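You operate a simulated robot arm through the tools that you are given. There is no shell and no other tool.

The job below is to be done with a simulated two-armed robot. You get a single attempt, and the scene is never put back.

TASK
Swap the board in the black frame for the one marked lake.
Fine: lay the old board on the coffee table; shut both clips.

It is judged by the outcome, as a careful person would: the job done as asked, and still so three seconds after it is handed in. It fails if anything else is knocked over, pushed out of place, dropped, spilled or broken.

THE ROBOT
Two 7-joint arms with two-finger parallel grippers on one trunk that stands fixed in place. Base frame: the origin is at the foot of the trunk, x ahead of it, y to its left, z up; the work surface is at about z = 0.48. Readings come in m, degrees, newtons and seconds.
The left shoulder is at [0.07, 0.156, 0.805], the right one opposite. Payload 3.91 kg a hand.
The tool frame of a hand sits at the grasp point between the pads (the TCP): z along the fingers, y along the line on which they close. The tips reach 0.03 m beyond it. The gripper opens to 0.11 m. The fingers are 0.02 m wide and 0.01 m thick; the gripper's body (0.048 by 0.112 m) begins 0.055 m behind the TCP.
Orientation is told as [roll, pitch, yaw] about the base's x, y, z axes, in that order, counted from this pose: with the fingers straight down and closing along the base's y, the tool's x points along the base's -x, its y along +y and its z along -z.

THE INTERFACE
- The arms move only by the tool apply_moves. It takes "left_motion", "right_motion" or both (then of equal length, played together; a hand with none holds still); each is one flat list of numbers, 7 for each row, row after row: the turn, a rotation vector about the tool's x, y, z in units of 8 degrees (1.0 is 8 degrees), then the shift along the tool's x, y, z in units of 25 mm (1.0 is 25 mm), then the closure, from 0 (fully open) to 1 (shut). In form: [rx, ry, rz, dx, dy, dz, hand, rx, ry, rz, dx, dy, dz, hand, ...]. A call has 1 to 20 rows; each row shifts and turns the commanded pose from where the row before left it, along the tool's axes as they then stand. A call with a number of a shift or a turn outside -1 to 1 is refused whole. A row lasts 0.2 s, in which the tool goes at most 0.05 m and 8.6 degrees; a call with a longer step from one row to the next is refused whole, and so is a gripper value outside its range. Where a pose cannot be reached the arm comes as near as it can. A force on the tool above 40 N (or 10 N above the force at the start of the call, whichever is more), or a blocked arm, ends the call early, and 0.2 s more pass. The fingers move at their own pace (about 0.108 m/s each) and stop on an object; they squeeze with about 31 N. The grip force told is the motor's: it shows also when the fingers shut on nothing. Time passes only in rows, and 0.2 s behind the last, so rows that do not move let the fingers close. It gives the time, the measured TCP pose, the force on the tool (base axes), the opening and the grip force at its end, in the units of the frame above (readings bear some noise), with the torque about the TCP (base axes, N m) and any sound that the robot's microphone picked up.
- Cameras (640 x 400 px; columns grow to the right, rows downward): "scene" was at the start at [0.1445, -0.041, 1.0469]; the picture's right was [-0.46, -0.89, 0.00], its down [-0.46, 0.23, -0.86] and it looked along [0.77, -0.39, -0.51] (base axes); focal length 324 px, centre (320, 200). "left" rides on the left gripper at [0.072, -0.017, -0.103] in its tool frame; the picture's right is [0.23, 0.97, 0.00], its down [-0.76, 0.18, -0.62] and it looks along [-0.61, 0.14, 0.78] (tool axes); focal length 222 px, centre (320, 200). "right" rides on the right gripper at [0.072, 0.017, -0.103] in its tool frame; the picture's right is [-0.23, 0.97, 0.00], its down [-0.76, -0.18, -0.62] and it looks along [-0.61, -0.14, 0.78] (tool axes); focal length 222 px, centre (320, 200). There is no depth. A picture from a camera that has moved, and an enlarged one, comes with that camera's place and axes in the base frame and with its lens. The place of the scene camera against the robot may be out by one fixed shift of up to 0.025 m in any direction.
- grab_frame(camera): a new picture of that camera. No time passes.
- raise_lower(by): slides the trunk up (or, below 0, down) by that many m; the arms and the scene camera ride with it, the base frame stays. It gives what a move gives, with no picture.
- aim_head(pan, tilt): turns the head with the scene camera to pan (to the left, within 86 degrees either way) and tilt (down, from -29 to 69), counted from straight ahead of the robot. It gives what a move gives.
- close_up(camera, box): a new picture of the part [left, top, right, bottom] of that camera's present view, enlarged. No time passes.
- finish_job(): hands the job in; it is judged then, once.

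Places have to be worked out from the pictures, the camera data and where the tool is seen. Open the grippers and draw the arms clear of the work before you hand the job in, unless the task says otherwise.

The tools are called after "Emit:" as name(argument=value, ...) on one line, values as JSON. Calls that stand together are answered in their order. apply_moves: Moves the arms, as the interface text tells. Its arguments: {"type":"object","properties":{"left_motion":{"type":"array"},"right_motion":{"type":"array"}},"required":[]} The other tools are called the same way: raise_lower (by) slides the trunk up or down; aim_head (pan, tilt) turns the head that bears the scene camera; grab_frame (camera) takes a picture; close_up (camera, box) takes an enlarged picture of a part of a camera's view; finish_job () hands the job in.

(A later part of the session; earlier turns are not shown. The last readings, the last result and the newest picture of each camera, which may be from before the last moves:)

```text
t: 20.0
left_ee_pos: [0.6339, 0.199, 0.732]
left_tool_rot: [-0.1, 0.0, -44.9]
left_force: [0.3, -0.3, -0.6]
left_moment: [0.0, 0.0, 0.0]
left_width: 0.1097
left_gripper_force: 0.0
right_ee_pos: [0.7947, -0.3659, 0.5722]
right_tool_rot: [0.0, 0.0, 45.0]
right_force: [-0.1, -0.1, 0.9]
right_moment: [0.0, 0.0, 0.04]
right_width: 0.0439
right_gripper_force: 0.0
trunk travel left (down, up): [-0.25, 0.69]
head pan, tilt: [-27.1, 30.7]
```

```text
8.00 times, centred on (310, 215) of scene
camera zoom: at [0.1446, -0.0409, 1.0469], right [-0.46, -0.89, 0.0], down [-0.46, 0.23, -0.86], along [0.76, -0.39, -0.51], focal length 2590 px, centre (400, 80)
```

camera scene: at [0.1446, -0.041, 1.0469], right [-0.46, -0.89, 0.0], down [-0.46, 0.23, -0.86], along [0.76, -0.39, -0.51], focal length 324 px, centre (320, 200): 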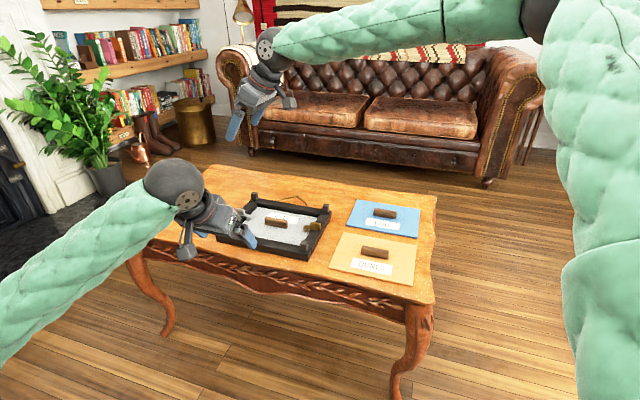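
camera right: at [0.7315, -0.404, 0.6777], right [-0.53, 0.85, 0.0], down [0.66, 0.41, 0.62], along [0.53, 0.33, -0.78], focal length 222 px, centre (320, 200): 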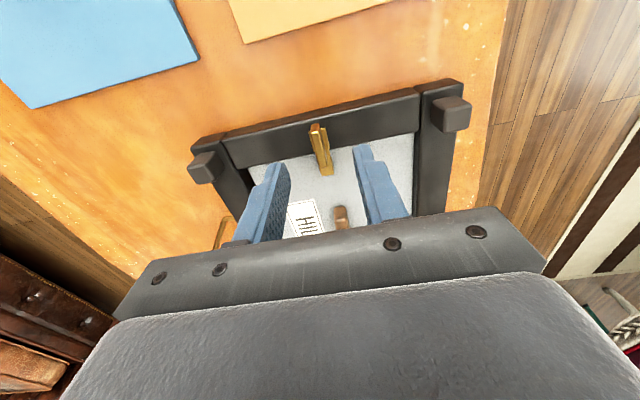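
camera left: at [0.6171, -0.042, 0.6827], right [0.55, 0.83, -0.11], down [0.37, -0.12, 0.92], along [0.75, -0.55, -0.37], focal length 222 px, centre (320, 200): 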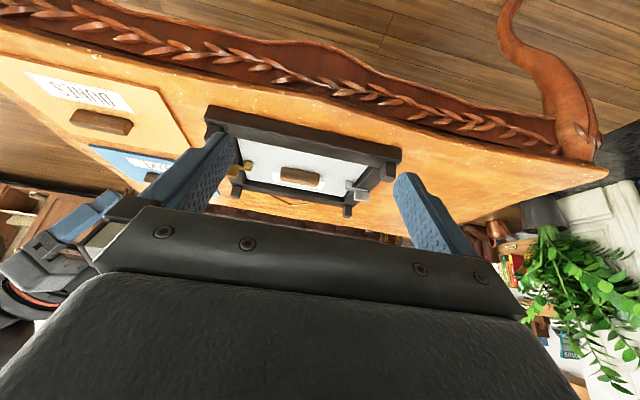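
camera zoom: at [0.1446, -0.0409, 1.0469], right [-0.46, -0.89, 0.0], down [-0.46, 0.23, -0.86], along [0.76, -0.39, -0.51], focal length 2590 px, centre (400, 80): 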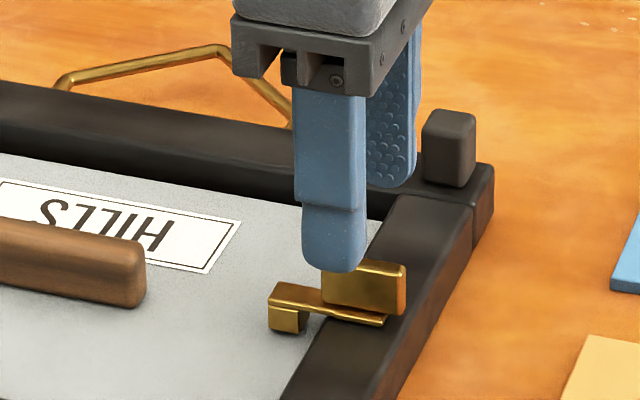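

The fingers straddle the gold fin correctly. I descend about 27 mm so the tips are just above the plate, then close gently on the fin.

Emit:
apply_moves(right_motion=[0, 0, 0, 0, 0, 0.4, 0.6, 0, 0, 0, 0, 0, 0.4, 0.6, 0, 0, 0, 0, 0, 0.28, 0.6])

Emit:
close_up(camera="right", box=[240, 90, 400, 210])

Emit:
close_up(camera="scene", box=[290, 205, 340, 237])

```text
t: 20.8
left_ee_pos: [0.6334, 0.1989, 0.732]
left_tool_rot: [0.0, 0.1, -44.8]
left_force: [-0.1, 0.0, 0.1]
left_moment: [0.04, -0.01, -0.02]
left_width: 0.1102
left_gripper_force: 0.1
right_ee_pos: [0.7941, -0.3656, 0.5473]
right_tool_rot: [0.1, -0.1, 45.0]
right_force: [0.5, 0.6, -0.3]
right_moment: [0.02, -0.02, -0.02]
right_width: 0.0442
right_gripper_force: 0.0
trunk travel left (down, up): [-0.25, 0.69]
head pan, tilt: [-27.1, 30.7]
```

```text
3.33 times, centred on (320, 150) of right
camera zoom: at [0.7313, -0.4046, 0.6503], right [-0.53, 0.85, 0.0], down [0.66, 0.41, 0.62], along [0.53, 0.33, -0.78], focal length 740 px, centre (320, 367)
```

zoom: 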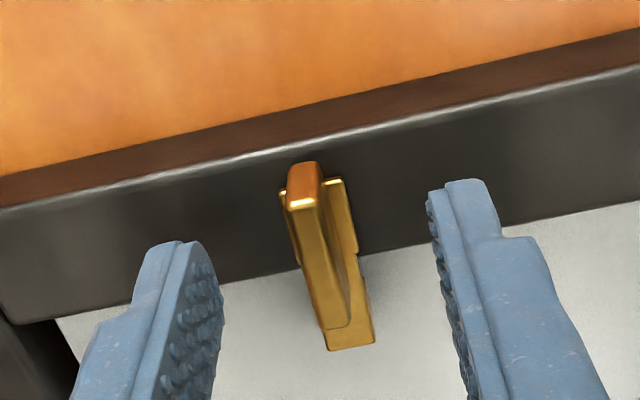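

```text
12.50 times, centred on (315, 221) of scene
camera zoom: at [0.1446, -0.0409, 1.0469], right [-0.46, -0.89, 0.0], down [-0.46, 0.23, -0.86], along [0.76, -0.39, -0.51], focal length 4046 px, centre (382, -62)
```

zoom: 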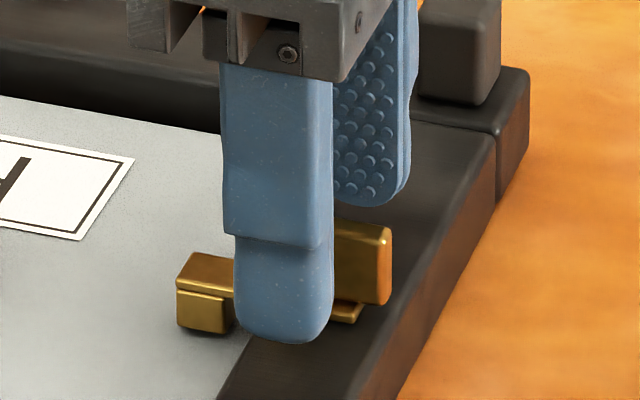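

Computed again from this view, the fin's centre is (0.7946, -0.3652) against the tool at (0.7941, -0.3656), so it is centred. I go 2 mm lower and close on the fin.

Emit:
apply_moves(right_motion=[0, 0, 0, 0, 0, 0.08, 0.6, 0, 0, 0, 0, 0, 0, 0.9, 0, 0, 0, 0, 0, 0, 1, 0, 0, 0, 0, 0, 0, 1])

Emit:
close_up(camera="scene", box=[200, 180, 360, 280])

```text
t: 21.8
left_ee_pos: [0.6325, 0.1985, 0.7315]
left_tool_rot: [0.0, 0.1, -44.9]
left_force: [0.1, 0.2, -0.9]
left_moment: [-0.04, -0.03, 0.01]
left_width: 0.1098
left_gripper_force: 0.1
right_ee_pos: [0.7955, -0.3668, 0.5448]
right_tool_rot: [-0.1, 0.0, 45.1]
right_force: [-1.8, 1.1, -0.5]
right_moment: [0.1, -0.04, -0.01]
right_width: 0.0068
right_gripper_force: 30.8
trunk travel left (down, up): [-0.25, 0.69]
head pan, tilt: [-27.1, 30.7]
```

```text
4.00 times, centred on (280, 230) of scene
camera zoom: at [0.1445, -0.0408, 1.0469], right [-0.46, -0.89, 0.0], down [-0.46, 0.23, -0.86], along [0.77, -0.39, -0.51], focal length 1295 px, centre (480, 80)
```

zoom: 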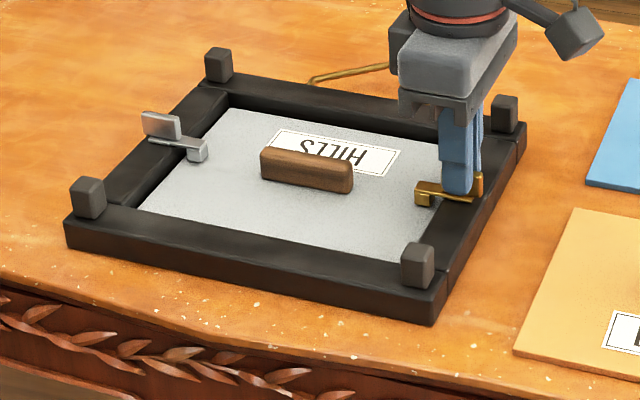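

I have the gold fin gripped (width 6.8 mm). I test the turn with a small 4-degree twist about the vertical, and watch the moment.

Emit:
apply_moves(right_motion=[0, 0, 0.5, 0, 0, 0, 1, 0, 0, 0, 0, 0, 0, 1])

Emit:
close_up(camera="scene", box=[200, 180, 360, 280])

```text
t: 22.4
left_ee_pos: [0.6336, 0.1984, 0.7321]
left_tool_rot: [0.0, 0.0, -44.9]
left_force: [0.9, 1.1, -0.5]
left_moment: [0.02, -0.01, 0.0]
left_width: 0.1099
left_gripper_force: 0.0
right_ee_pos: [0.7943, -0.3663, 0.5444]
right_tool_rot: [0.1, 0.0, 41.1]
right_force: [-2.3, 1.4, 0.4]
right_moment: [-0.04, 0.14, 0.55]
right_width: 0.0065
right_gripper_force: 30.9
trunk travel left (down, up): [-0.25, 0.69]
head pan, tilt: [-27.1, 30.7]
```

```text
4.00 times, centred on (280, 230) of scene
camera zoom: at [0.1445, -0.0408, 1.0469], right [-0.46, -0.89, 0.0], down [-0.46, 0.23, -0.86], along [0.77, -0.39, -0.51], focal length 1295 px, centre (480, 80)
```

zoom: 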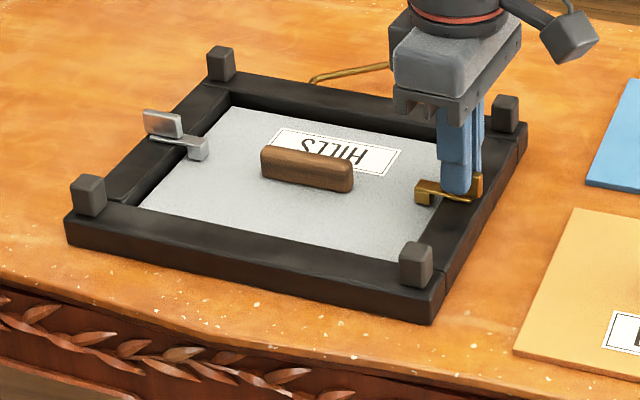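

The moment rose to 0.55 N m and the frame's far end shifted a millimetre or so, so it resists in this direction. I turn back and try a small twist the other way.

Emit:
apply_moves(right_motion=[0, 0, -0.5, 0, 0, 0, 1, 0, 0, 0, 0, 0, 0, 1])

Emit:
apply_moves(right_motion=[0, 0, -0.3, 0, 0, 0, 1, 0, 0, 0, 0, 0, 0, 1])

Emit:
close_up(camera="scene", box=[200, 180, 360, 280])

```text
t: 23.0
left_ee_pos: [0.6342, 0.1975, 0.7327]
left_tool_rot: [0.0, 0.0, -45.0]
left_force: [-0.3, 0.1, 0.5]
left_moment: [0.05, 0.0, 0.0]
left_width: 0.1102
left_gripper_force: 0.1
right_ee_pos: [0.7953, -0.3664, 0.5444]
right_tool_rot: [0.0, -0.1, 45.2]
right_force: [-0.8, 0.2, -1.2]
right_moment: [0.01, 0.01, 0.03]
right_width: 0.0066
right_gripper_force: 31.0
trunk travel left (down, up): [-0.25, 0.69]
head pan, tilt: [-27.1, 30.7]
```

```text
t: 23.6
left_ee_pos: [0.6334, 0.1975, 0.7314]
left_tool_rot: [0.0, 0.1, -44.9]
left_force: [0.0, -0.1, 0.4]
left_moment: [0.0, 0.01, 0.0]
left_width: 0.1103
left_gripper_force: 0.2
right_ee_pos: [0.7958, -0.3664, 0.5442]
right_tool_rot: [0.0, -0.1, 47.5]
right_force: [-0.8, -0.5, 0.9]
right_moment: [-0.11, 0.09, 0.0]
right_width: 0.0065
right_gripper_force: 31.2
trunk travel left (down, up): [-0.25, 0.69]
head pan, tilt: [-27.1, 30.7]
```

```text
4.00 times, centred on (280, 230) of scene
camera zoom: at [0.1448, -0.041, 1.0469], right [-0.46, -0.89, 0.0], down [-0.46, 0.23, -0.86], along [0.76, -0.39, -0.51], focal length 1295 px, centre (480, 80)
```

zoom: 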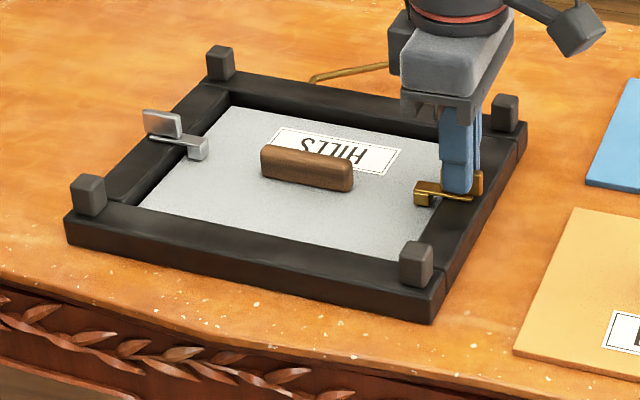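

The other way there is no resisting moment at 2.5 degrees: the gold clip seems to turn counter-clockwise. I turn 16 degrees more and check.

Emit:
apply_moves(right_motion=[0, 0, -0.7, 0, 0, 0, 1, 0, 0, -0.7, 0, 0, 0, 1, 0, 0, -0.6, 0, 0, 0, 1])

Emit:
close_up(camera="scene", box=[200, 180, 360, 280])

```text
t: 24.4
left_ee_pos: [0.6346, 0.1988, 0.7319]
left_tool_rot: [0.0, 0.0, -44.9]
left_force: [-0.1, -0.3, 0.3]
left_moment: [0.0, 0.01, -0.02]
left_width: 0.1098
left_gripper_force: 0.0
right_ee_pos: [0.7944, -0.3663, 0.5442]
right_tool_rot: [0.0, -0.1, 63.4]
right_force: [-1.0, -3.6, 0.2]
right_moment: [-0.26, 0.1, 0.02]
right_width: 0.0065
right_gripper_force: 30.4
trunk travel left (down, up): [-0.25, 0.69]
head pan, tilt: [-27.1, 30.7]
```

```text
4.00 times, centred on (280, 230) of scene
camera zoom: at [0.1446, -0.041, 1.0469], right [-0.46, -0.89, 0.0], down [-0.46, 0.23, -0.86], along [0.76, -0.39, -0.51], focal length 1295 px, centre (480, 80)
```

zoom: 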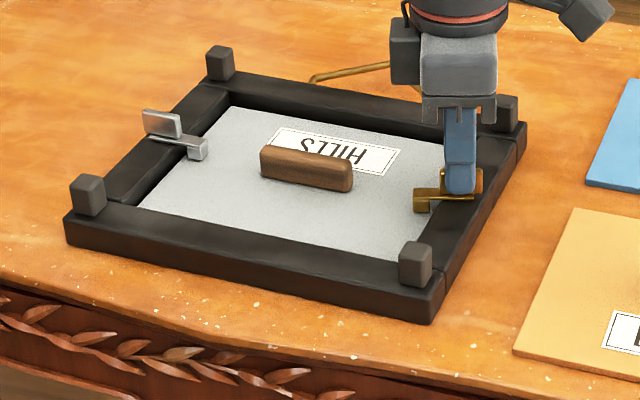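

The gold clip turns and the frame stays still. I continue turning in small rows, nudging the tool 1 mm toward -y to relieve the side force.

Emit:
apply_moves(right_motion=[0, 0, -0.7, 0.04, -0.02, 0, 1, 0, 0, -0.7, 0, 0, 0, 1, 0, 0, -0.7, 0, 0, 0, 1, 0, 0, -0.7, 0, 0, 0, 1])

Emit:
close_up(camera="scene", box=[200, 180, 360, 280])

```text
t: 25.4
left_ee_pos: [0.6339, 0.1979, 0.7308]
left_tool_rot: [0.0, 0.1, -44.9]
left_force: [-0.2, -0.1, 0.2]
left_moment: [-0.01, -0.03, 0.01]
left_width: 0.1099
left_gripper_force: 0.0
right_ee_pos: [0.7943, -0.3668, 0.5438]
right_tool_rot: [0.0, -0.1, 86.0]
right_force: [1.3, 3.4, -0.2]
right_moment: [0.46, -0.06, -0.01]
right_width: 0.0067
right_gripper_force: 30.6
trunk travel left (down, up): [-0.25, 0.69]
head pan, tilt: [-27.1, 30.7]
```

```text
4.00 times, centred on (280, 230) of scene
camera zoom: at [0.1446, -0.0407, 1.047], right [-0.46, -0.89, 0.0], down [-0.46, 0.23, -0.86], along [0.77, -0.39, -0.51], focal length 1295 px, centre (480, 80)
```

zoom: 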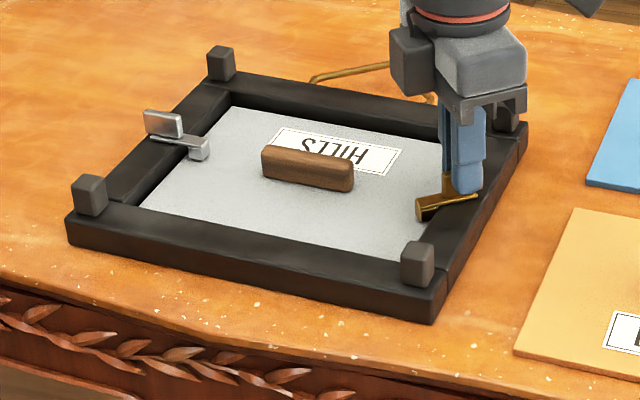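

Turned by 41 degrees; the side force has switched sign so I take out most of that nudge, and carry on toward a quarter turn.

Emit:
apply_moves(right_motion=[0, 0, -0.7, -0.03, 0, 0, 1, 0, 0, -0.7, 0, 0, 0, 1, 0, 0, -0.7, 0, 0, 0, 1, 0, 0, -0.7, 0, 0, 0, 1])

Emit:
close_up(camera="scene", box=[200, 180, 360, 280])

```text
t: 26.4
left_ee_pos: [0.6326, 0.1984, 0.7309]
left_tool_rot: [0.1, 0.0, -45.1]
left_force: [0.3, -0.3, -0.4]
left_moment: [0.01, 0.01, 0.0]
left_width: 0.1101
left_gripper_force: 0.0
right_ee_pos: [0.7941, -0.366, 0.5451]
right_tool_rot: [0.0, 0.1, 108.3]
right_force: [-2.7, -2.4, 0.8]
right_moment: [-0.49, -0.12, -0.01]
right_width: 0.0067
right_gripper_force: 31.0
trunk travel left (down, up): [-0.25, 0.69]
head pan, tilt: [-27.1, 30.7]
```

```text
4.00 times, centred on (280, 230) of scene
camera zoom: at [0.1444, -0.041, 1.047], right [-0.46, -0.89, 0.0], down [-0.46, 0.23, -0.86], along [0.76, -0.39, -0.51], focal length 1295 px, centre (480, 80)
```

zoom: 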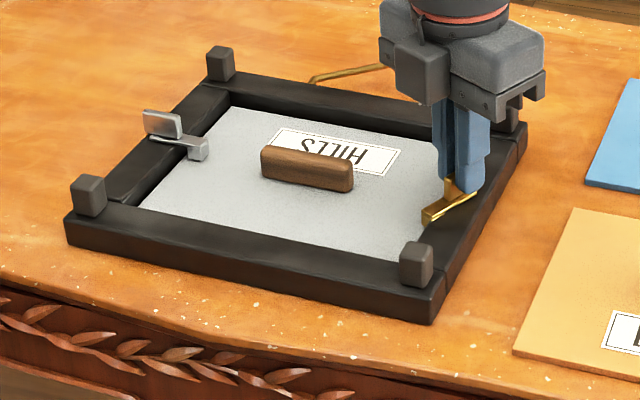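

At 63 degrees the clip still turns freely. I finish the quarter turn.

Emit:
apply_moves(right_motion=[0, 0, -0.7, 0.01, 0.02, 0, 1, 0, 0, -0.7, 0, 0, 0, 1, 0, 0, -0.7, 0, 0, 0, 1, 0, 0, -0.7, 0, 0, 0, 1])

Emit:
close_up(camera="scene", box=[200, 180, 360, 280])

```text
t: 27.4
left_ee_pos: [0.6334, 0.1992, 0.7314]
left_tool_rot: [0.0, -0.1, -44.9]
left_force: [0.5, -0.1, -0.1]
left_moment: [0.03, -0.03, -0.03]
left_width: 0.11
left_gripper_force: 0.0
right_ee_pos: [0.7943, -0.3661, 0.5452]
right_tool_rot: [0.1, 0.0, 130.7]
right_force: [-2.7, 2.3, 0.1]
right_moment: [0.29, 0.32, 0.03]
right_width: 0.0067
right_gripper_force: 30.5
trunk travel left (down, up): [-0.25, 0.69]
head pan, tilt: [-27.1, 30.7]
```

```text
4.00 times, centred on (280, 230) of scene
camera zoom: at [0.1445, -0.0407, 1.047], right [-0.46, -0.89, 0.0], down [-0.46, 0.23, -0.86], along [0.77, -0.39, -0.51], focal length 1295 px, centre (480, 80)
```

zoom: 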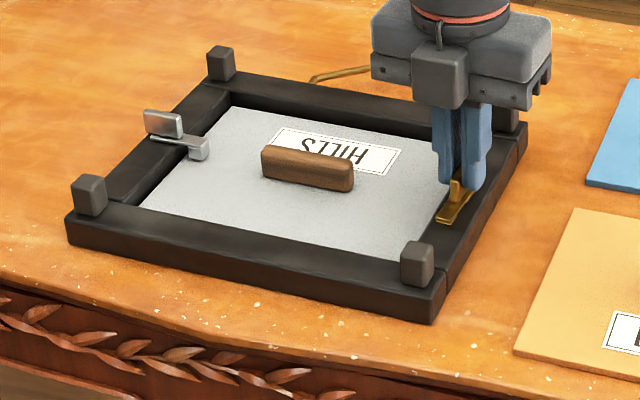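

Now 86 degrees turned with the arm lying along the bar. I go 4 degrees more and check the moment for the stop.

Emit:
apply_moves(right_motion=[0, 0, -0.25, 0, 0, 0, 1, 0, 0, -0.25, 0, 0, 0, 1, 0, 0, 0, 0, 0, 0, 1])

Emit:
close_up(camera="scene", box=[270, 190, 350, 240])

```text
t: 28.2
left_ee_pos: [0.6343, 0.2002, 0.7319]
left_tool_rot: [-0.1, 0.0, -45.0]
left_force: [0.3, 0.2, -0.9]
left_moment: [-0.01, 0.04, 0.01]
left_width: 0.1101
left_gripper_force: 0.0
right_ee_pos: [0.7949, -0.3669, 0.5446]
right_tool_rot: [0.0, 0.1, 134.6]
right_force: [2.2, 1.7, 0.5]
right_moment: [-0.06, -0.23, -0.02]
right_width: 0.0066
right_gripper_force: 30.7
trunk travel left (down, up): [-0.25, 0.69]
head pan, tilt: [-27.1, 30.7]
```

```text
8.00 times, centred on (310, 215) of scene
camera zoom: at [0.1448, -0.0408, 1.0469], right [-0.46, -0.89, 0.0], down [-0.46, 0.23, -0.86], along [0.76, -0.39, -0.51], focal length 2590 px, centre (400, 80)
```

zoom: 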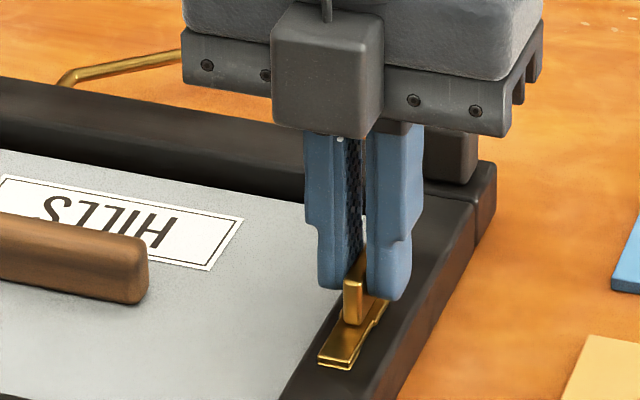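

The gold arm now lies along the bar, clear of the board. I release it and rise straight up.

Emit:
apply_moves(right_motion=[0, 0, 0, 0, 0, 0, 0.6, 0, 0, 0, 0, 0, 0, 0.6, 0, 0, 0, 0, 0, -0.5, 0.6, 0, 0, 0, 0, 0, -0.8, 0.6, 0, 0, 0, 0, 0, -1, 0.6, 0, 0, 0, 0, 0, -1, 0.6, 0, 0, 0, 0, 0, -1, 0.6, 0, 0, 0, 0, 0, -1, 0.6])

Emit:
close_up(camera="scene", box=[200, 180, 360, 280])

```text
t: 30.0
left_ee_pos: [0.6321, 0.1994, 0.7307]
left_tool_rot: [0.1, 0.0, -45.0]
left_force: [0.9, -0.1, -0.6]
left_moment: [0.01, 0.02, 0.03]
left_width: 0.1101
left_gripper_force: 0.0
right_ee_pos: [0.7941, -0.3672, 0.6771]
right_tool_rot: [0.1, 0.0, 134.5]
right_force: [-0.1, 0.1, 0.1]
right_moment: [-0.01, -0.01, 0.01]
right_width: 0.0439
right_gripper_force: 0.1
trunk travel left (down, up): [-0.25, 0.69]
head pan, tilt: [-27.1, 30.7]
```

```text
4.00 times, centred on (280, 230) of scene
camera zoom: at [0.1444, -0.0408, 1.0469], right [-0.46, -0.89, 0.0], down [-0.46, 0.23, -0.86], along [0.77, -0.39, -0.51], focal length 1295 px, centre (480, 80)
```

zoom: 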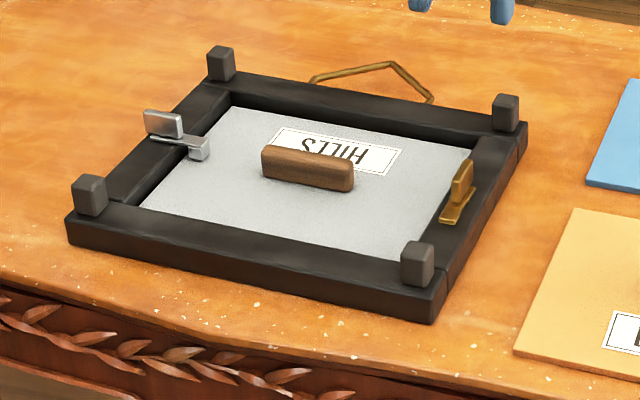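

Gold is open and stays so. I turn the hand back to 45 degrees and move along the frame toward the silver clip at a safe height.

Emit:
apply_moves(right_motion=[0, 0, 0.9325, 0, 0, 0, 0.6, 0, 0, 0.9325, 0, 0, 0, 0.6, 0, 0, 0.9325, 0, 0, 0, 0.6, 0, 0, 0.9325, 0, 0, 0, 0.6, 0, 0, 0.9325, 0, 0, 0, 0.6, 0, 0, 0.9325, 0, 0, 0, 0.6, 0, 0, 0.9325, 0, 0, 0, 0.6, 0, 0, 0.9325, 0, 0, 0, 0.6, 0, 0, 0.9325, 0, 0, 0, 0.6, 0, 0, 0.9325, 0, 0, 0, 0.6, 0, 0, 0.9325, 0, 0, 0, 0.6, 0, 0, 0.9325, 0, 0, 0, 0.6, 0, 0, 0, -0.8, 0, 0, 0.6, 0, 0, 0, -0.8, 0, 0, 0.6, 0, 0, 0, -0.8, 0, 0, 0.6, 0, 0, 0, -0.8, 0, 0, 0.6, 0, 0, 0, -0.8, 0, 0, 0.6])

Emit:
apply_moves(right_motion=[0, -0.9375, 0, 0, 0, 0, 0.6, 0, -0.9375, 0, 0, 0, 0, 0.6, 0, -0.9375, 0, 0, 0, 0, 0.6, 0, -0.9375, 0, 0, 0, 0, 0.6])

Emit:
grab_frame(camera="right")

```text
t: 33.6
left_ee_pos: [0.6334, 0.1993, 0.7316]
left_tool_rot: [0.0, 0.0, -45.0]
left_force: [0.6, -0.6, -0.1]
left_moment: [0.0, -0.01, 0.01]
left_width: 0.11
left_gripper_force: 0.0
right_ee_pos: [0.8658, -0.2948, 0.6779]
right_tool_rot: [0.1, 0.1, 45.2]
right_force: [-0.3, 0.9, 0.8]
right_moment: [0.02, -0.01, 0.01]
right_width: 0.0441
right_gripper_force: 0.0
trunk travel left (down, up): [-0.25, 0.69]
head pan, tilt: [-27.1, 30.7]
```

```text
t: 34.6
left_ee_pos: [0.635, 0.1995, 0.7312]
left_tool_rot: [-0.1, -0.1, -44.9]
left_force: [0.6, 0.3, 0.3]
left_moment: [0.01, -0.02, 0.01]
left_width: 0.1102
left_gripper_force: 0.1
right_ee_pos: [0.865, -0.2947, 0.6772]
right_tool_rot: [0.1, -30.2, 45.1]
right_force: [1.1, 0.3, -0.9]
right_moment: [-0.01, 0.04, 0.0]
right_width: 0.044
right_gripper_force: 0.1
trunk travel left (down, up): [-0.25, 0.69]
head pan, tilt: [-27.1, 30.7]
```

```text
taken
camera right: at [0.7728, -0.3636, 0.7314], right [-0.55, 0.83, 0.11], down [0.37, 0.12, 0.92], along [0.75, 0.55, -0.37], focal length 222 px, centre (320, 200)
```

right: 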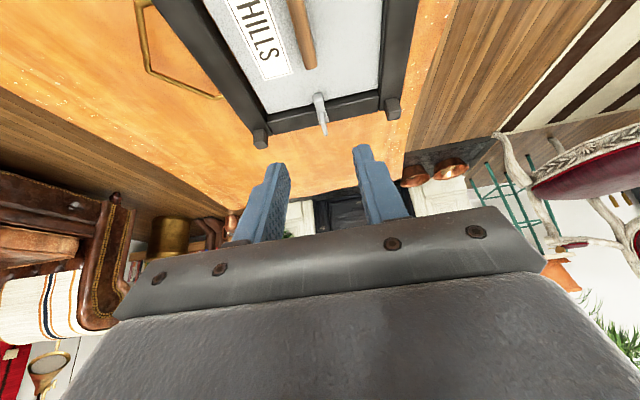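

I zoom in on the silver clip to re-measure it, since the frame shifted a little.

Emit:
close_up(camera="right", box=[296, 84, 344, 144])

Emit:
close_up(camera="scene", box=[226, 200, 266, 225])

```text
6.67 times, centred on (320, 114) of right
camera zoom: at [0.7728, -0.3636, 0.7314], right [-0.55, 0.83, 0.11], down [0.37, 0.12, 0.92], along [0.75, 0.55, -0.37], focal length 1481 px, centre (320, 773)
```

zoom: 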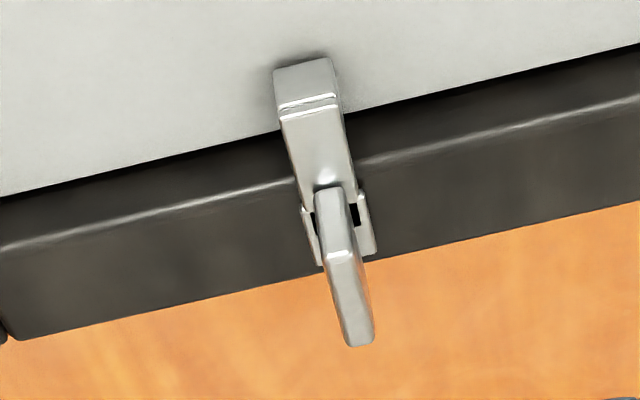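

```text
16.00 times, centred on (246, 212) of scene
camera zoom: at [0.1447, -0.041, 1.047], right [-0.46, -0.89, 0.0], down [-0.46, 0.23, -0.86], along [0.77, -0.39, -0.51], focal length 5179 px, centre (1504, 0)
```

zoom: 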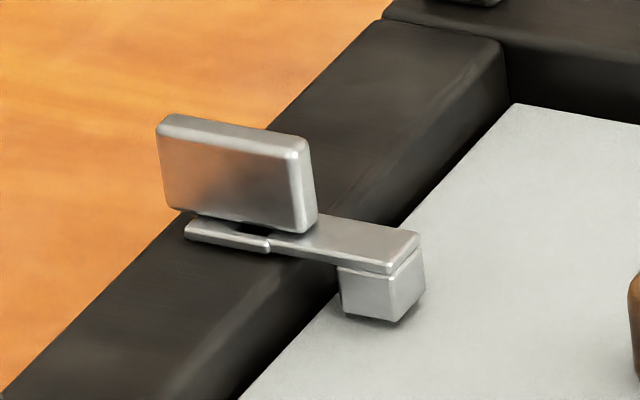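

The silver fin's centre now comes out near (0.964, -0.202), about 4 mm from before, so the frame turned about 0.8 degree. I correct the yaw slightly and approach along the tilted finger direction to just above the silver fin.

Emit:
apply_moves(right_motion=[0.056, 0, 0.097, 0, 0, 0, 0.6, 0, 0, 0, -0.258, -0.03, 0.84, 0.6, 0, 0, 0, -0.258, -0.03, 0.84, 0.6, 0, 0, 0, -0.258, -0.03, 0.84, 0.6, 0, 0, 0, -0.258, -0.03, 0.84, 0.6, 0, 0, 0, -0.258, -0.03, 0.84, 0.6, 0, 0, 0, -0.258, -0.03, 0.84, 0.6])

Emit:
grab_frame(camera="right")

Emit:
close_up(camera="scene", box=[206, 180, 286, 230])

```text
t: 36.2
left_ee_pos: [0.6339, 0.1992, 0.732]
left_tool_rot: [0.0, -0.1, -45.0]
left_force: [1.1, -1.4, -0.2]
left_moment: [0.02, 0.0, -0.02]
left_width: 0.1101
left_gripper_force: 0.0
right_ee_pos: [0.9375, -0.231, 0.5876]
right_tool_rot: [0.0, -29.9, 44.3]
right_force: [0.0, 0.1, -0.9]
right_moment: [-0.02, 0.01, -0.01]
right_width: 0.044
right_gripper_force: 0.1
trunk travel left (down, up): [-0.25, 0.69]
head pan, tilt: [-27.1, 30.7]
```

```text
taken
camera right: at [0.8444, -0.2984, 0.6421], right [-0.54, 0.84, 0.11], down [0.37, 0.12, 0.92], along [0.76, 0.54, -0.37], focal length 222 px, centre (320, 200)
```

right: 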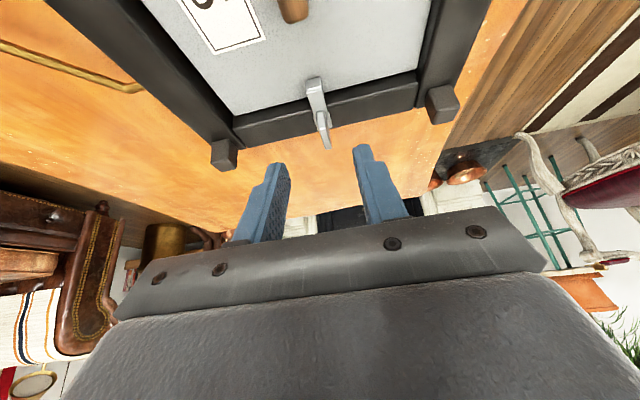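

```text
8.00 times, centred on (246, 205) of scene
camera zoom: at [0.1446, -0.0406, 1.0469], right [-0.46, -0.89, 0.0], down [-0.46, 0.23, -0.86], along [0.76, -0.39, -0.51], focal length 2590 px, centre (912, 160)
```

zoom: 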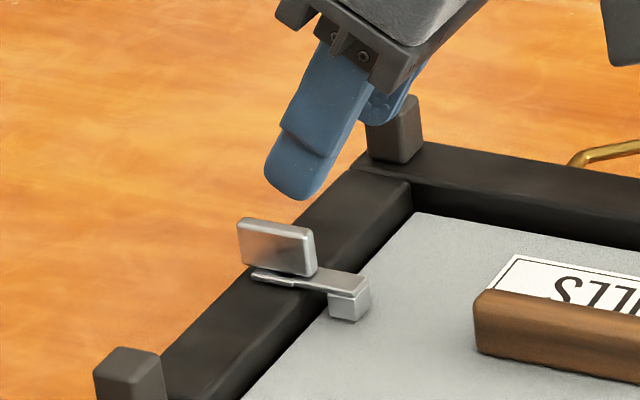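

I take one more enlargement from the hand camera to confirm the lateral alignment before descending.

Emit:
close_up(camera="right", box=[240, 70, 400, 190])

```text
3.33 times, centred on (320, 130) of right
camera zoom: at [0.8444, -0.2984, 0.6421], right [-0.54, 0.84, 0.11], down [0.37, 0.12, 0.92], along [0.76, 0.54, -0.37], focal length 740 px, centre (320, 433)
```

zoom: 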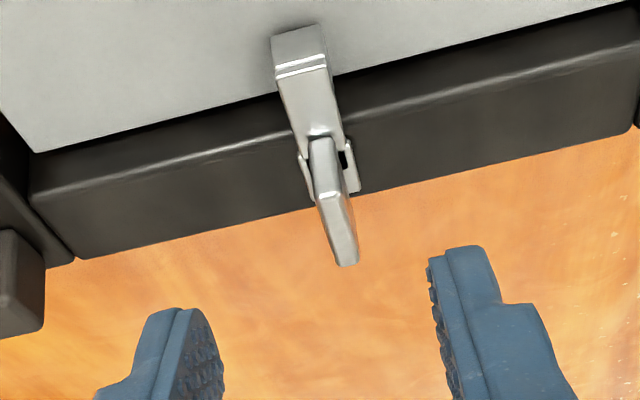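

The fin lies about 3.5 mm to the tool's +y side of my line. I shift by that and go down 30 mm along the fingers, then check.

Emit:
apply_moves(right_motion=[0, 0, 0, 0, 0.14, 0, 0.6, 0, 0, 0, 0, 0, 0.4, 0.6, 0, 0, 0, 0, 0, 0.4, 0.6, 0, 0, 0, 0, 0, 0.4, 0.6])

Emit:
close_up(camera="right", box=[240, 70, 400, 190])

Emit:
close_up(camera="scene", box=[206, 180, 286, 230])

```text
t: 37.2
left_ee_pos: [0.633, 0.199, 0.7321]
left_tool_rot: [0.0, 0.0, -45.0]
left_force: [-0.2, 0.9, -0.8]
left_moment: [0.0, -0.01, 0.01]
left_width: 0.1099
left_gripper_force: 0.0
right_ee_pos: [0.9463, -0.2204, 0.5606]
right_tool_rot: [0.0, -30.0, 44.2]
right_force: [-0.2, 0.0, -0.6]
right_moment: [0.02, -0.03, -0.03]
right_width: 0.0438
right_gripper_force: 0.1
trunk travel left (down, up): [-0.25, 0.69]
head pan, tilt: [-27.1, 30.7]
```

```text
3.33 times, centred on (320, 130) of right
camera zoom: at [0.8527, -0.2865, 0.6155], right [-0.54, 0.84, 0.11], down [0.37, 0.12, 0.92], along [0.76, 0.54, -0.37], focal length 740 px, centre (320, 433)
```

zoom: 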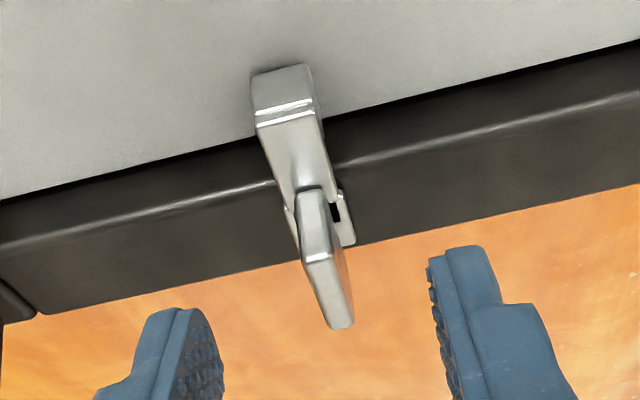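

```text
8.00 times, centred on (246, 205) of scene
camera zoom: at [0.1446, -0.0408, 1.0469], right [-0.46, -0.89, 0.0], down [-0.46, 0.23, -0.86], along [0.76, -0.39, -0.51], focal length 2590 px, centre (912, 160)
```

zoom: 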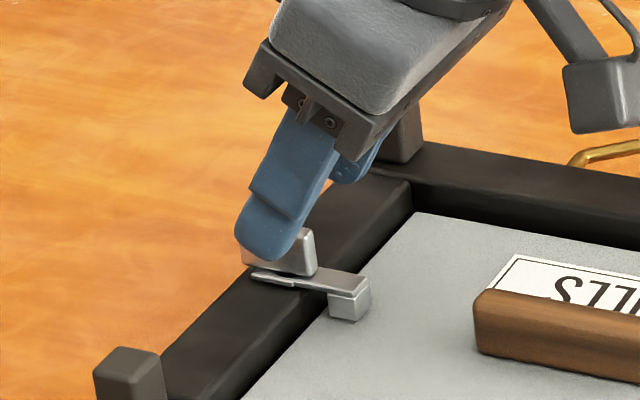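

Still 1.5–2 mm off laterally; I correct that, go down the last 20 mm, and look before closing.

Emit:
apply_moves(right_motion=[0, 0, 0, 0, 0.068, 0, 0.6, 0, 0, 0, 0, 0, 0.4, 0.6, 0, 0, 0, 0, 0, 0.36, 0.6])

Emit:
close_up(camera="right", box=[240, 70, 400, 190])

Emit:
close_up(camera="scene", box=[206, 180, 286, 230])

```text
t: 38.0
left_ee_pos: [0.6338, 0.1983, 0.7314]
left_tool_rot: [0.0, 0.0, -44.8]
left_force: [-0.4, 0.0, 0.1]
left_moment: [-0.03, 0.0, 0.0]
left_width: 0.11
left_gripper_force: 0.0
right_ee_pos: [0.9417, -0.216, 0.5512]
right_tool_rot: [0.0, -30.1, 44.2]
right_force: [0.6, 1.0, -0.6]
right_moment: [-0.01, 0.01, -0.01]
right_width: 0.0439
right_gripper_force: 0.1
right hand out of reach, approached as far as the arm can: row 2, 3
trunk travel left (down, up): [-0.25, 0.69]
head pan, tilt: [-27.1, 30.7]
```

```text
3.33 times, centred on (320, 130) of right
camera zoom: at [0.8488, -0.2841, 0.6062], right [-0.54, 0.84, 0.11], down [0.37, 0.11, 0.92], along [0.76, 0.54, -0.37], focal length 740 px, centre (320, 433)
```

zoom: 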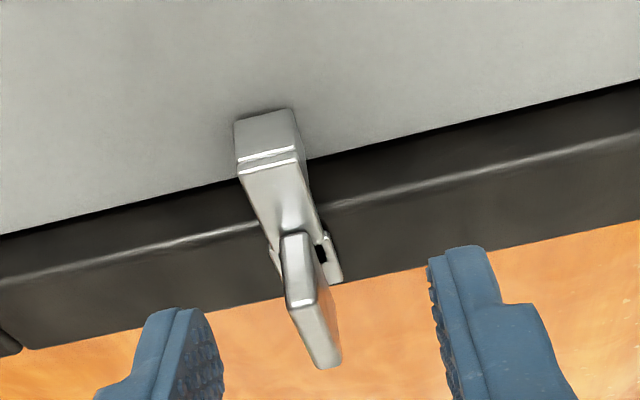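

```text
8.00 times, centred on (246, 205) of scene
camera zoom: at [0.1446, -0.0408, 1.0469], right [-0.46, -0.89, 0.0], down [-0.46, 0.23, -0.86], along [0.76, -0.39, -0.51], focal length 2590 px, centre (912, 160)
```

zoom: 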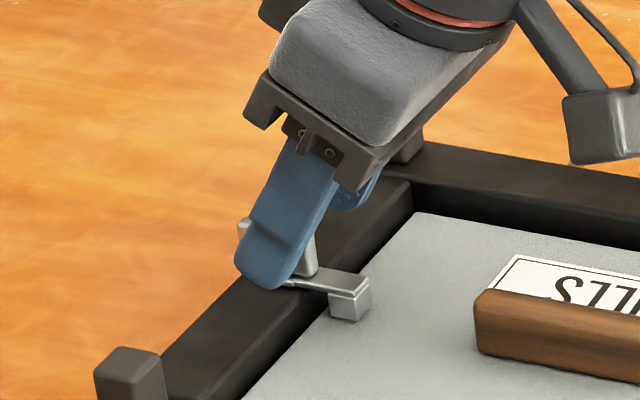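

The arm ran out of reach 10 mm short; from the two limit readings I estimate the wrist 0.13 m behind the TCP and a full arm length of about 0.845 m. A lower trunk and a 45-degree tilt will bring the silver clip within reach, so first I raise the hand straight up 0.2 m.

Emit:
apply_moves(right_motion=[0, 0, 0, -0.5, 0, -0.866, 0.6, 0, 0, 0, -0.5, 0, -0.866, 0.6, 0, 0, 0, -0.5, 0, -0.866, 0.6, 0, 0, 0, -0.5, 0, -0.866, 0.6, 0, 0, 0, -0.5, 0, -0.866, 0.6, 0, 0, 0, -0.5, 0, -0.866, 0.6, 0, 0, 0, -0.5, 0, -0.866, 0.6, 0, 0, 0, -0.5, 0, -0.866, 0.6])

```text
t: 39.8
left_ee_pos: [0.6325, 0.1993, 0.7313]
left_tool_rot: [-0.1, 0.0, -44.8]
left_force: [-0.3, -0.1, 0.8]
left_moment: [0.02, 0.0, -0.01]
left_width: 0.1099
left_gripper_force: 0.0
right_ee_pos: [0.9428, -0.2131, 0.7511]
right_tool_rot: [0.1, -29.9, 44.2]
right_force: [-0.2, 0.6, -0.1]
right_moment: [0.01, -0.01, -0.01]
right_width: 0.0441
right_gripper_force: 0.0
trunk travel left (down, up): [-0.25, 0.69]
head pan, tilt: [-27.1, 30.7]
```

Hand at z 0.751 and clear; the left hand is not over the table. I lower the trunk by 0.13 m.

Emit:
raise_lower(by=-0.13)

Emit:
grab_frame(camera="scene")

```text
t: 41.4
left_ee_pos: [0.6327, 0.1987, 0.6016]
left_tool_rot: [-0.1, 0.0, -44.9]
left_force: [0.0, -1.0, 0.6]
left_moment: [0.02, 0.02, 0.03]
left_width: 0.1099
left_gripper_force: 0.1
right_ee_pos: [0.9416, -0.2136, 0.6203]
right_tool_rot: [0.0, -29.9, 44.2]
right_force: [-1.2, -0.7, -0.6]
right_moment: [0.0, -0.03, -0.04]
right_width: 0.0439
right_gripper_force: 0.1
trunk travel left (down, up): [-0.12, 0.82]
head pan, tilt: [-27.1, 30.7]
```

```text
taken
camera scene: at [0.1443, -0.0408, 0.9171], right [-0.46, -0.89, 0.0], down [-0.46, 0.23, -0.86], along [0.77, -0.39, -0.51], focal length 324 px, centre (320, 200)
```

scene: 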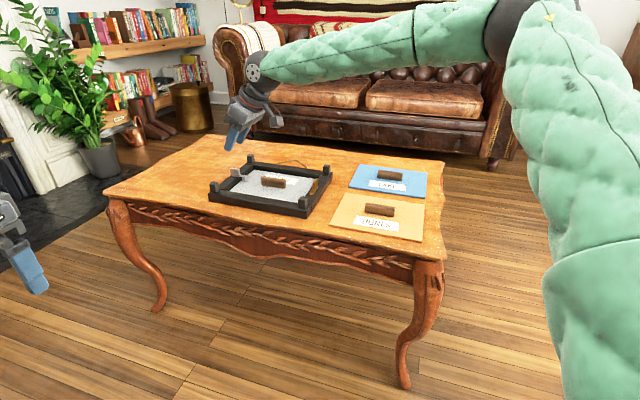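

Trunk is down and the arm is clear. I tilt 15 degrees further and move to a start point 60 mm back along the finger line from the silver fin.

Emit:
apply_moves(right_motion=[0, -0.9375, 0, 0, 0, 0, 0.6, 0, -0.9375, 0, 0, 0, 0, 0.6, 0, 0, 0, 0.55, -0.06, 0, 0.6, 0, 0, 0, 0.55, -0.06, 0, 0.6, 0, 0, 0, 0.55, -0.06, 0, 0.6, 0, 0, 0, 0.55, -0.06, 0, 0.6])

Emit:
close_up(camera="right", box=[240, 40, 400, 190])

Emit:
close_up(camera="scene", box=[190, 140, 290, 205])

```text
t: 42.8
left_ee_pos: [0.6329, 0.1983, 0.602]
left_tool_rot: [0.1, 0.0, -44.9]
left_force: [-0.2, 0.3, 0.2]
left_moment: [0.03, 0.02, -0.02]
left_width: 0.1099
left_gripper_force: 0.0
right_ee_pos: [0.9187, -0.2449, 0.5791]
right_tool_rot: [0.0, -45.0, 44.2]
right_force: [0.3, -0.2, 0.0]
right_moment: [-0.02, 0.01, -0.02]
right_width: 0.044
right_gripper_force: 0.1
trunk travel left (down, up): [-0.12, 0.82]
head pan, tilt: [-27.1, 30.7]
```

```text
2.67 times, centred on (320, 115) of right
camera zoom: at [0.8186, -0.3199, 0.6026], right [-0.56, 0.81, 0.16], down [0.19, -0.06, 0.98], along [0.8, 0.58, -0.12], focal length 592 px, centre (320, 427)
```

zoom: 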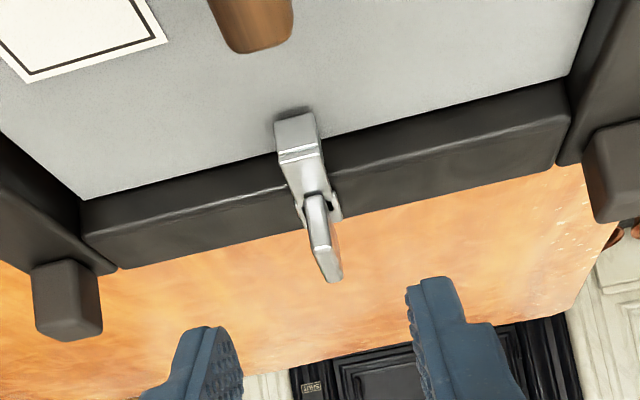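

```text
6.15 times, centred on (240, 172) of scene
camera zoom: at [0.1445, -0.0408, 0.9169], right [-0.46, -0.89, 0.0], down [-0.46, 0.23, -0.86], along [0.77, -0.39, -0.51], focal length 1992 px, centre (812, 369)
```

zoom: 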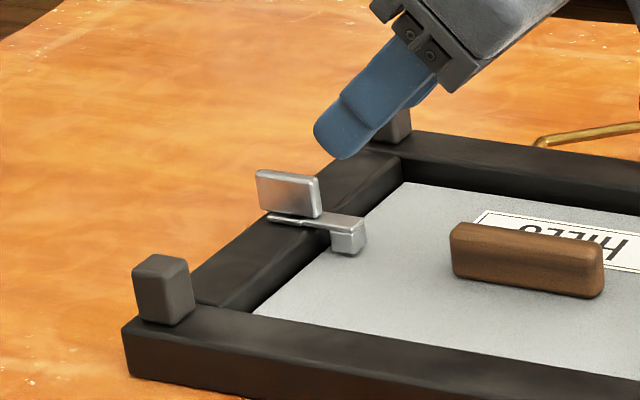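

I need a sharper look at the fin's edges from this flat angle to pin down its height and lateral position.

Emit:
close_up(camera="right", box=[300, 80, 340, 150])

Emit:
close_up(camera="scene", box=[220, 155, 260, 185])

```text
5.71 times, centred on (320, 115) of right
camera zoom: at [0.8186, -0.3199, 0.6026], right [-0.56, 0.81, 0.16], down [0.19, -0.06, 0.98], along [0.8, 0.58, -0.12], focal length 1269 px, centre (320, 686)
```

zoom: 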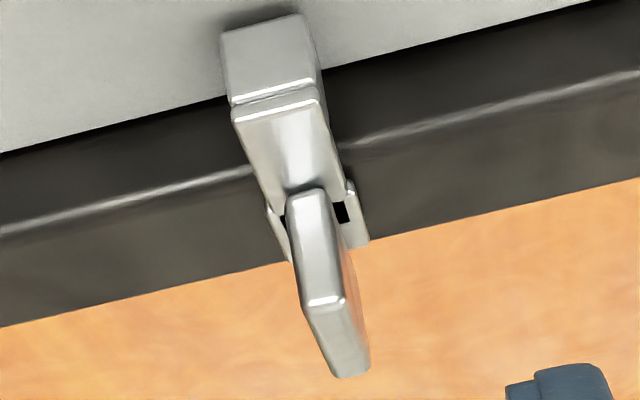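

```text
13.33 times, centred on (240, 170) of scene
camera zoom: at [0.1445, -0.0408, 0.9169], right [-0.46, -0.89, 0.0], down [-0.46, 0.23, -0.86], along [0.77, -0.39, -0.51], focal length 4316 px, centre (1387, 600)
```

zoom: 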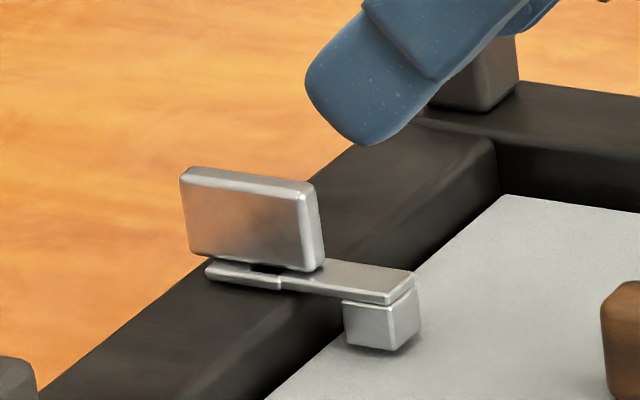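

With the edges properly read, the fin's top is z 0.527, its centre (0.964, -0.2006), and the tool is laterally in line. I advance 55 mm along the fingers.

Emit:
apply_moves(right_motion=[0, 0, 0, 0, 0, 0.6, 0.6, 0, 0, 0, 0, 0, 0.6, 0.6, 0, 0, 0, 0, 0, 0.5, 0.6, 0, 0, 0, 0, 0, 0.4, 0.6])

Emit:
close_up(camera="right", box=[260, 90, 380, 180])

Emit:
close_up(camera="scene", box=[220, 155, 260, 185])

```text
t: 43.8
left_ee_pos: [0.633, 0.1984, 0.6011]
left_tool_rot: [0.1, 0.0, -44.9]
left_force: [-0.5, 1.3, 0.2]
left_moment: [0.01, -0.01, -0.02]
left_width: 0.11
left_gripper_force: 0.0
right_ee_pos: [0.9453, -0.2207, 0.5432]
right_tool_rot: [-0.1, -45.0, 44.2]
right_force: [0.2, 0.0, 0.9]
right_moment: [-0.02, -0.02, 0.01]
right_width: 0.0437
right_gripper_force: 0.0
trunk travel left (down, up): [-0.12, 0.82]
head pan, tilt: [-27.1, 30.7]
```

```text
4.44 times, centred on (320, 135) of right
camera zoom: at [0.845, -0.2939, 0.5664], right [-0.56, 0.81, 0.16], down [0.19, -0.06, 0.98], along [0.8, 0.58, -0.12], focal length 987 px, centre (320, 489)
```

zoom: 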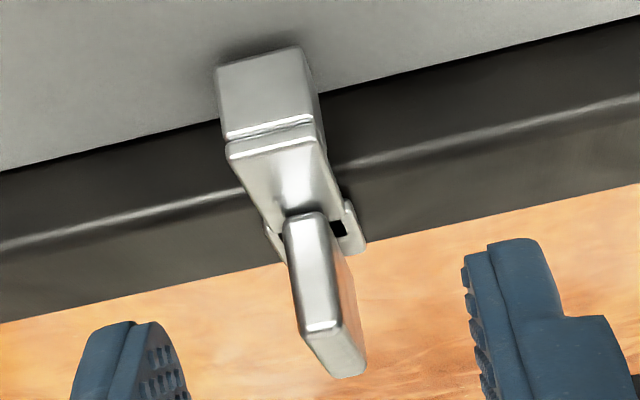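

```text
13.33 times, centred on (240, 170) of scene
camera zoom: at [0.1444, -0.0409, 0.9169], right [-0.46, -0.89, 0.0], down [-0.46, 0.23, -0.86], along [0.76, -0.39, -0.51], focal length 4316 px, centre (1387, 600)
```

zoom: 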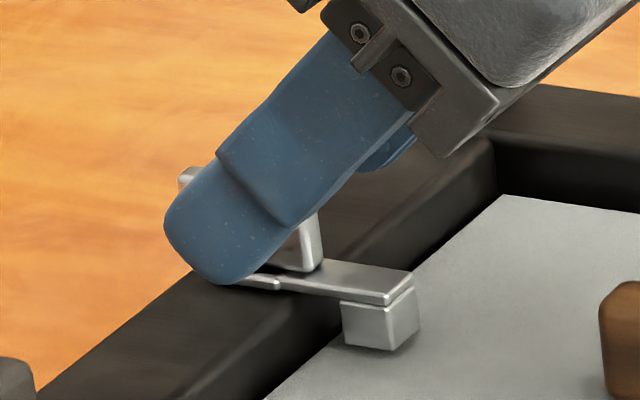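

The fingers straddle the silver fin with about 12 mm overlap. I correct 1 mm sideways and close on it.

Emit:
apply_moves(right_motion=[0, 0, 0, 0, 0.04, 0.06, 0.6, 0, 0, 0, 0, 0, 0, 0.9, 0, 0, 0, 0, 0, 0, 1, 0, 0, 0, 0, 0, 0, 1])

Emit:
close_up(camera="scene", box=[190, 140, 350, 240])

```text
t: 44.8
left_ee_pos: [0.633, 0.198, 0.6024]
left_tool_rot: [0.0, 0.1, -44.9]
left_force: [0.9, 0.5, -0.6]
left_moment: [0.02, 0.01, 0.01]
left_width: 0.1101
left_gripper_force: 0.0
right_ee_pos: [0.9461, -0.2183, 0.544]
right_tool_rot: [0.1, -45.1, 44.2]
right_force: [-1.2, 0.8, 0.2]
right_moment: [0.08, -0.04, 0.1]
right_width: 0.0062
right_gripper_force: 31.4
trunk travel left (down, up): [-0.12, 0.82]
head pan, tilt: [-27.1, 30.7]
```

```text
4.00 times, centred on (270, 190) of scene
camera zoom: at [0.1445, -0.0408, 0.9169], right [-0.46, -0.89, 0.0], down [-0.46, 0.23, -0.86], along [0.77, -0.39, -0.51], focal length 1295 px, centre (520, 240)
```

zoom: 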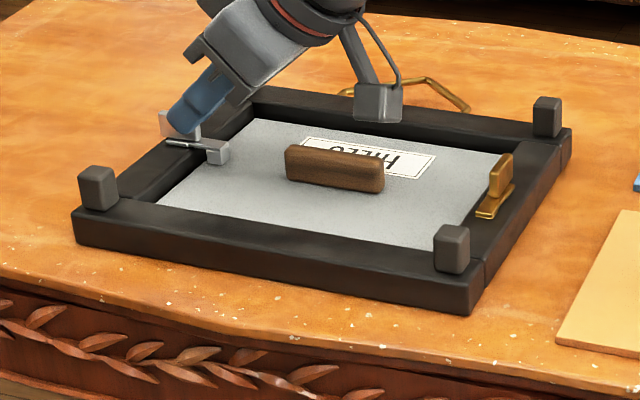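

Silver fin gripped (6.2 mm). I test a small 3 mm pull outward, level along the slot, and read the force.

Emit:
apply_moves(right_motion=[0, 0, 0, -0.085, 0, 0.085, 1, 0, 0, 0, 0, 0, 0, 1])

Emit:
close_up(camera="scene", box=[190, 140, 350, 240])

```text
t: 45.4
left_ee_pos: [0.6337, 0.1996, 0.6012]
left_tool_rot: [-0.1, 0.0, -45.0]
left_force: [0.0, -0.2, 0.7]
left_moment: [0.0, 0.02, -0.02]
left_width: 0.11
left_gripper_force: 0.1
right_ee_pos: [0.9475, -0.2175, 0.5441]
right_tool_rot: [0.0, -45.1, 44.3]
right_force: [-0.3, -3.3, 0.7]
right_moment: [-0.17, 0.2, 0.03]
right_width: 0.0069
right_gripper_force: 31.0
trunk travel left (down, up): [-0.12, 0.82]
head pan, tilt: [-27.1, 30.7]
```

```text
4.00 times, centred on (270, 190) of scene
camera zoom: at [0.1445, -0.041, 0.9169], right [-0.46, -0.89, 0.0], down [-0.46, 0.23, -0.86], along [0.76, -0.39, -0.51], focal length 1295 px, centre (520, 240)
```

zoom: 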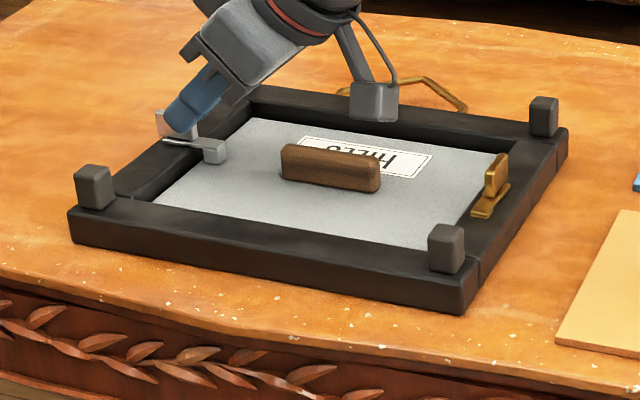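

The whole frame followed by about 2.5 mm at only 3 N, so the clip doesn't slide outward freely and the frame is light. I push the 3 mm back to restore it, then test a hinge motion instead: a 4-degree tip outward about the clip's base line.

Emit:
apply_moves(right_motion=[0, 0, 0, 0.085, 0, -0.085, 1, 0, 0, 0, 0, 0, 0, 1])

Emit:
close_up(camera="scene", box=[190, 140, 350, 240])

```text
t: 46.0
left_ee_pos: [0.6333, 0.2005, 0.6007]
left_tool_rot: [-0.1, 0.0, -44.9]
left_force: [0.0, 0.1, -0.3]
left_moment: [0.04, -0.05, 0.03]
left_width: 0.1099
left_gripper_force: 0.0
right_ee_pos: [0.9451, -0.217, 0.5425]
right_tool_rot: [-0.1, -45.0, 44.3]
right_force: [1.2, 3.9, -0.5]
right_moment: [0.17, -0.21, 0.07]
right_width: 0.0066
right_gripper_force: 30.6
trunk travel left (down, up): [-0.12, 0.82]
head pan, tilt: [-27.1, 30.7]
```

```text
4.00 times, centred on (270, 190) of scene
camera zoom: at [0.1446, -0.0407, 0.9169], right [-0.46, -0.89, 0.0], down [-0.46, 0.23, -0.86], along [0.77, -0.39, -0.51], focal length 1295 px, centre (520, 240)
```

zoom: 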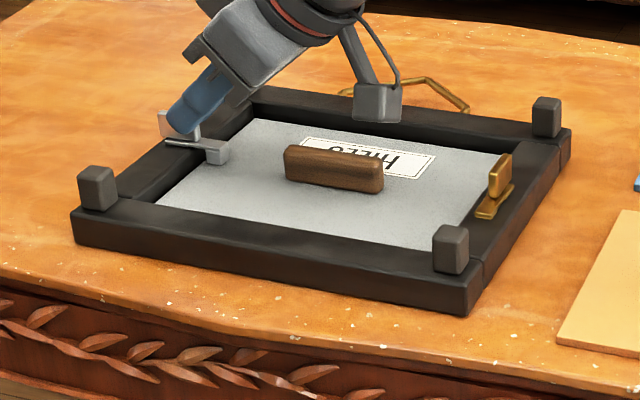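

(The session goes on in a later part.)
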